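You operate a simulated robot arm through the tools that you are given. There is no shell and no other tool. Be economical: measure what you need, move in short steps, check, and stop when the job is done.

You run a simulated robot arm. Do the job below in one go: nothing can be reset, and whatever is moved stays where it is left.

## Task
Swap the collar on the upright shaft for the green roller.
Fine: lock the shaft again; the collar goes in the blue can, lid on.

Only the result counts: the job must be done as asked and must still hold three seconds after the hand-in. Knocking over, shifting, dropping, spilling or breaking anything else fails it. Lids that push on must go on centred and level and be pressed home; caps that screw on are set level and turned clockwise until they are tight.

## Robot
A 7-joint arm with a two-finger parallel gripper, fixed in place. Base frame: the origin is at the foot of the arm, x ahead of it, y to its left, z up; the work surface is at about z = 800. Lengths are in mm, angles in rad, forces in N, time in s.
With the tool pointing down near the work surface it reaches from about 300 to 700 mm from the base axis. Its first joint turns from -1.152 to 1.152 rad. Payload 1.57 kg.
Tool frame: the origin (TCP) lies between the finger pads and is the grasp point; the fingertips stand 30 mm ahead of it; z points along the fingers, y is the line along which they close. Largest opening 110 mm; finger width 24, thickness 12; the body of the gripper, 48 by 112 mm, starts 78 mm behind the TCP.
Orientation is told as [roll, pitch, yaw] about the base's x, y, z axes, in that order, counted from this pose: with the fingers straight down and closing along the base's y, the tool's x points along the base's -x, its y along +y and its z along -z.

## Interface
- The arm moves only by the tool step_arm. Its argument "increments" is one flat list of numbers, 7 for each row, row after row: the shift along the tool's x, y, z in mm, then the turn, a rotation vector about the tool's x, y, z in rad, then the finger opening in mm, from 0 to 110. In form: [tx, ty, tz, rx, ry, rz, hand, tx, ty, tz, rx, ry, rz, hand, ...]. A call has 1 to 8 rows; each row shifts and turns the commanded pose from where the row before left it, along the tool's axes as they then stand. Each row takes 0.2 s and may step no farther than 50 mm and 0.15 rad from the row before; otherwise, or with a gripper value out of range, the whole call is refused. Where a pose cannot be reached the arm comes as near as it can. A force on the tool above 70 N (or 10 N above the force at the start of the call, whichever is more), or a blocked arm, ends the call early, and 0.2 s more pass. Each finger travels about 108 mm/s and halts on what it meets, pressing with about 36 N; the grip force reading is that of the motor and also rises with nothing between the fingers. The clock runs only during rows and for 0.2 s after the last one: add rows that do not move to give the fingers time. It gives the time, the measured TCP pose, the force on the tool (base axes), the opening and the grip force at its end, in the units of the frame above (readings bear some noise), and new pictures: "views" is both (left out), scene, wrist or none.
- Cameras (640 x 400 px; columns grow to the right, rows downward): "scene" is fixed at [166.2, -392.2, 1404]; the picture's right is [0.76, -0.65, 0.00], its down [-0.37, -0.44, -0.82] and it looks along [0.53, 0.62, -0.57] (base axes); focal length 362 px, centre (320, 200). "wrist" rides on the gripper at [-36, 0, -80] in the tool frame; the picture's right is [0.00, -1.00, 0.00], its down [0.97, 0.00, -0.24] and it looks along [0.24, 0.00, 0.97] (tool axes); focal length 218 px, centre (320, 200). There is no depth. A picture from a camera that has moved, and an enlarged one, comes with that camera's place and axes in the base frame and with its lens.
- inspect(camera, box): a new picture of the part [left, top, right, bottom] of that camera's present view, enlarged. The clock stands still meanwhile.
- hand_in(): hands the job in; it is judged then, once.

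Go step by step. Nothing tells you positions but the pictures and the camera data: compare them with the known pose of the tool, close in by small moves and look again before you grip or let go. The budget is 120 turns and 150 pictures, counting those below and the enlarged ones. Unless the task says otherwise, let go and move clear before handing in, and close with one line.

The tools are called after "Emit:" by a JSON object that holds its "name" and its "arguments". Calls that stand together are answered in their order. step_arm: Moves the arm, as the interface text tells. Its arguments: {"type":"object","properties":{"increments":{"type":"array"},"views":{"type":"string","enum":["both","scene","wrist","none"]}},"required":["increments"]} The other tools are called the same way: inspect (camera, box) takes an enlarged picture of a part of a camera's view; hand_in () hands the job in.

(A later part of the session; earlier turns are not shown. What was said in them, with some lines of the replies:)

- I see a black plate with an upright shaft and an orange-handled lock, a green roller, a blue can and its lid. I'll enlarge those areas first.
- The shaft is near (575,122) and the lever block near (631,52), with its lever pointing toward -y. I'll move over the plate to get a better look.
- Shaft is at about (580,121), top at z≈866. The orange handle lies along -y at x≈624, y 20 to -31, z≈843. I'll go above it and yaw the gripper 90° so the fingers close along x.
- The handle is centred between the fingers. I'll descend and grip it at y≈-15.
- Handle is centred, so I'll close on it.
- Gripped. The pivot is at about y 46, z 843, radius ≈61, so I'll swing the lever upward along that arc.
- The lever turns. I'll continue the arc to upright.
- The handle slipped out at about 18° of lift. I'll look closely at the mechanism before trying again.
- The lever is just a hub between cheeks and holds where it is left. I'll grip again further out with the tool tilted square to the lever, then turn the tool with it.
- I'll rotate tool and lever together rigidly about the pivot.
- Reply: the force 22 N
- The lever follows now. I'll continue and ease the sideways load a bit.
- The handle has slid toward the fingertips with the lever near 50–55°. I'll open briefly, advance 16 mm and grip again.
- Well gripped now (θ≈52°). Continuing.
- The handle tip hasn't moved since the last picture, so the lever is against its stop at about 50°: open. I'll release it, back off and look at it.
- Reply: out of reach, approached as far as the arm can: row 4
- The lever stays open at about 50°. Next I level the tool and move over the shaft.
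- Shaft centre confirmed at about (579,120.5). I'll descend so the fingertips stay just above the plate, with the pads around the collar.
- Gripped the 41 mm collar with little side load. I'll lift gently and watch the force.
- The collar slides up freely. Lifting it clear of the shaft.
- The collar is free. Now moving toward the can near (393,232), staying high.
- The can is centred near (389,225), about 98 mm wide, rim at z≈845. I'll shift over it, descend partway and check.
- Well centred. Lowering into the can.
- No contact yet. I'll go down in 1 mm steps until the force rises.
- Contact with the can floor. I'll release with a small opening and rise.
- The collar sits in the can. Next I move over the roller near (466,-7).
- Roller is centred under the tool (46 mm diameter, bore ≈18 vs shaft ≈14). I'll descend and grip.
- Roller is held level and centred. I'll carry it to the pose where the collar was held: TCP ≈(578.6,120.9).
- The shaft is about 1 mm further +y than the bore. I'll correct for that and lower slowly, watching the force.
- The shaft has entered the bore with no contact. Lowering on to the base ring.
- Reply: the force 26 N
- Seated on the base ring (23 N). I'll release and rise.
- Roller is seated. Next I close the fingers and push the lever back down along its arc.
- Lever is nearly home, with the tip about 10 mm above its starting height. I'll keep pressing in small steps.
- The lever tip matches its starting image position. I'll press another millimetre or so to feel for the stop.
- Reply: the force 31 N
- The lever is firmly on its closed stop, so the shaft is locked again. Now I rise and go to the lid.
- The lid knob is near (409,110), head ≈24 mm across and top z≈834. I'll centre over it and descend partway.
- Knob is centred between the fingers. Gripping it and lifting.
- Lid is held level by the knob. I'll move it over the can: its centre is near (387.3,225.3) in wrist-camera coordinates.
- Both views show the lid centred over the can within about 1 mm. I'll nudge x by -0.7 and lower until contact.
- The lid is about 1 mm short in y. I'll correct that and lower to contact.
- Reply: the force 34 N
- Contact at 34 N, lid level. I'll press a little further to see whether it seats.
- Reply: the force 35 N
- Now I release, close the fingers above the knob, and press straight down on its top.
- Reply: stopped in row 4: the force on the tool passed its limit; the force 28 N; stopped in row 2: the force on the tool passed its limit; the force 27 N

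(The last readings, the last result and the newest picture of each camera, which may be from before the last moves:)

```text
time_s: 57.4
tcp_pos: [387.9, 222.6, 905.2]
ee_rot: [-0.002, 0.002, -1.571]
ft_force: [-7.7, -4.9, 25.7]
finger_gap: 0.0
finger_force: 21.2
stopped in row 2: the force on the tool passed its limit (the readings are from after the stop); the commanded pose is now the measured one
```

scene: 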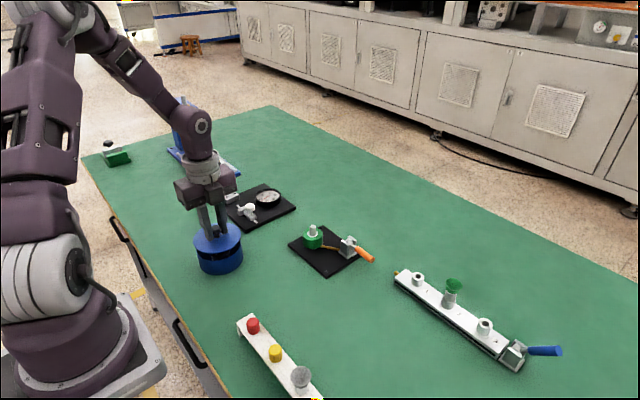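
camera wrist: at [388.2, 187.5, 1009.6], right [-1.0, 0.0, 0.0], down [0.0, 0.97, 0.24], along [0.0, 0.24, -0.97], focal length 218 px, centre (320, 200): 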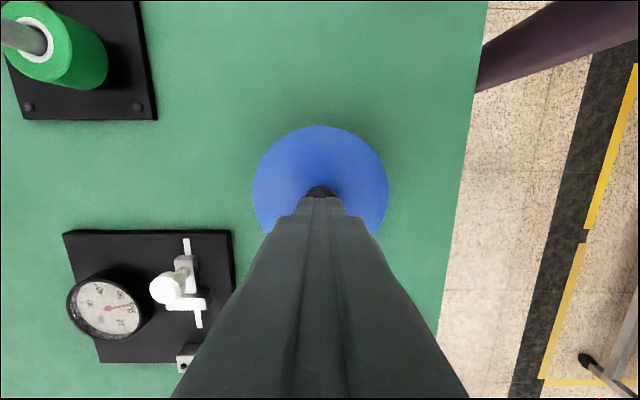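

The force passed 70 N with the knob no longer moving. I'll check the seating.

Emit:
{"name": "inspect", "arguments": {"camera": "scene", "box": [180, 225, 260, 280]}}

Emit:
{"name": "step_arm", "arguments": {"increments": [0, 0, -15, 0, 0, 0, 0, 0, 0, -45, 0, 0, 0, 0, 0, 0, -45, 0, 0, 0, 0, -40, 0, -10, 0, 0, 0, 0, -45, 0, 0, 0, 0, 0, 0], "views": "both"}}

Emit:
{"name": "inspect", "arguments": {"camera": "scene", "box": [180, 225, 260, 280]}}

```text
7.27 times, centred on (220, 252) of scene
camera zoom: at [165.7, -392.5, 1404.0], right [0.76, -0.65, 0.0], down [-0.37, -0.44, -0.82], along [0.53, 0.62, -0.57], focal length 2636 px, centre (1047, -182)
```

zoom: 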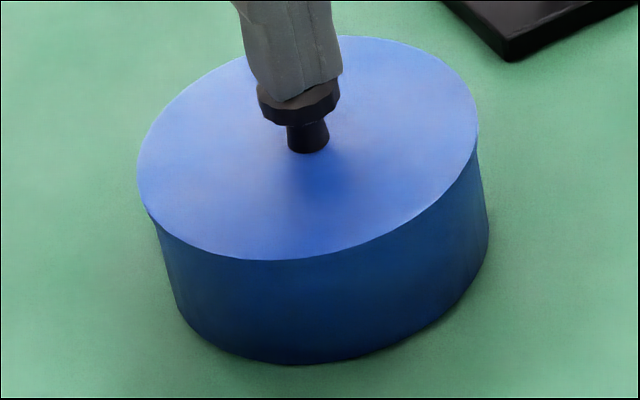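

```text
time_s: 58.6
tcp_pos: [387.9, 137.2, 1017.6]
ee_rot: [0.001, 0.002, -1.57]
ft_force: [-0.5, 0.8, 0.7]
finger_gap: 0.1
finger_force: 21.4
camera wrist: at [386.9, 100.7, 1097.1], right [-1.0, 0.0, 0.0], down [0.0, 0.97, 0.24], along [0.0, 0.24, -0.97], focal length 218 px, centre (320, 200)
```

scene: 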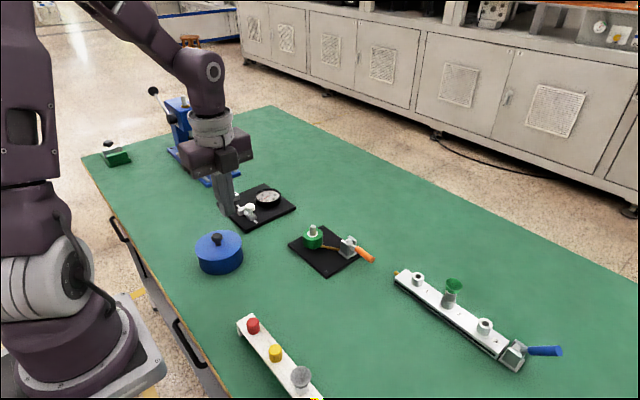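
wrist: 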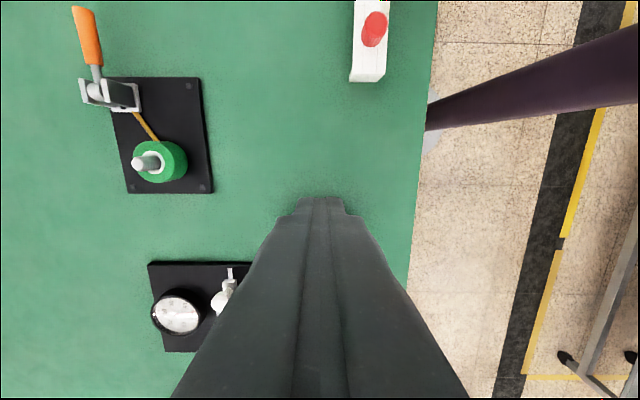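

```text
7.27 times, centred on (220, 252) of scene
camera zoom: at [166.3, -392.1, 1404.0], right [0.76, -0.65, 0.0], down [-0.37, -0.44, -0.82], along [0.53, 0.62, -0.57], focal length 2636 px, centre (1047, -182)
```

zoom: 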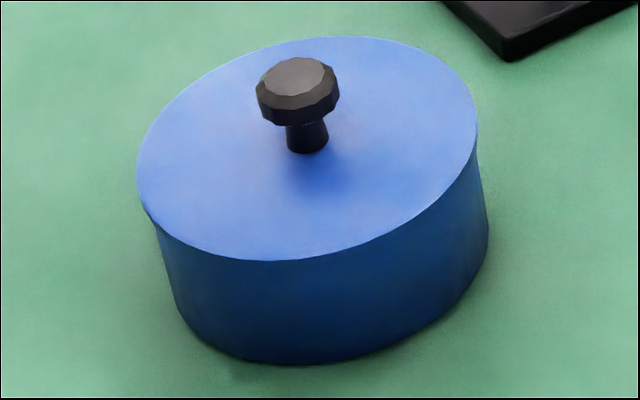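

The lid looks level and centred. I'll take one close look at the lid edge and one at the shaft lock.

Emit:
{"name": "inspect", "arguments": {"camera": "scene", "box": [194, 242, 246, 276]}}

Emit:
{"name": "inspect", "arguments": {"camera": "scene", "box": [270, 210, 390, 285]}}

```text
11.76 times, centred on (220, 259) of scene
camera zoom: at [166.3, -392.1, 1404.0], right [0.76, -0.65, 0.0], down [-0.37, -0.44, -0.82], along [0.53, 0.62, -0.57], focal length 4265 px, centre (1496, -494)
```

zoom: 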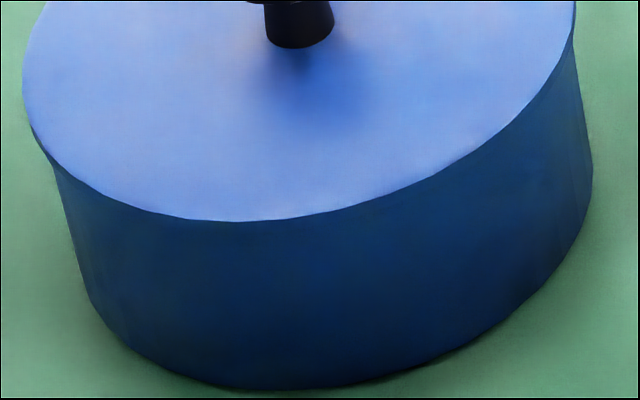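

```text
5.33 times, centred on (330, 248) of scene
camera zoom: at [166.3, -392.1, 1404.0], right [0.76, -0.65, 0.0], down [-0.37, -0.44, -0.82], along [0.53, 0.62, -0.57], focal length 1933 px, centre (267, -53)
```

zoom: 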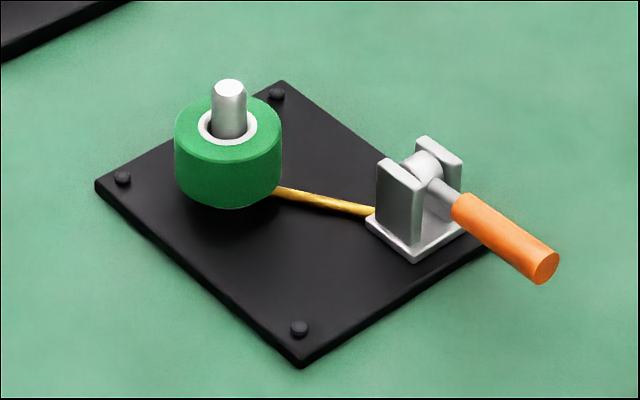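

The roller is on the shaft and the lever is in its starting locked position. The collar is in the can, and the lid sits level and flush on it. The arm is clear, so I'm handing in.

Emit:
{"name": "hand_in", "arguments": {}}

```text
The job is handed in.
```

I swapped the collar for the green roller and locked the shaft again; the collar is in the blue can with its lid pressed on, and the job is handed in.
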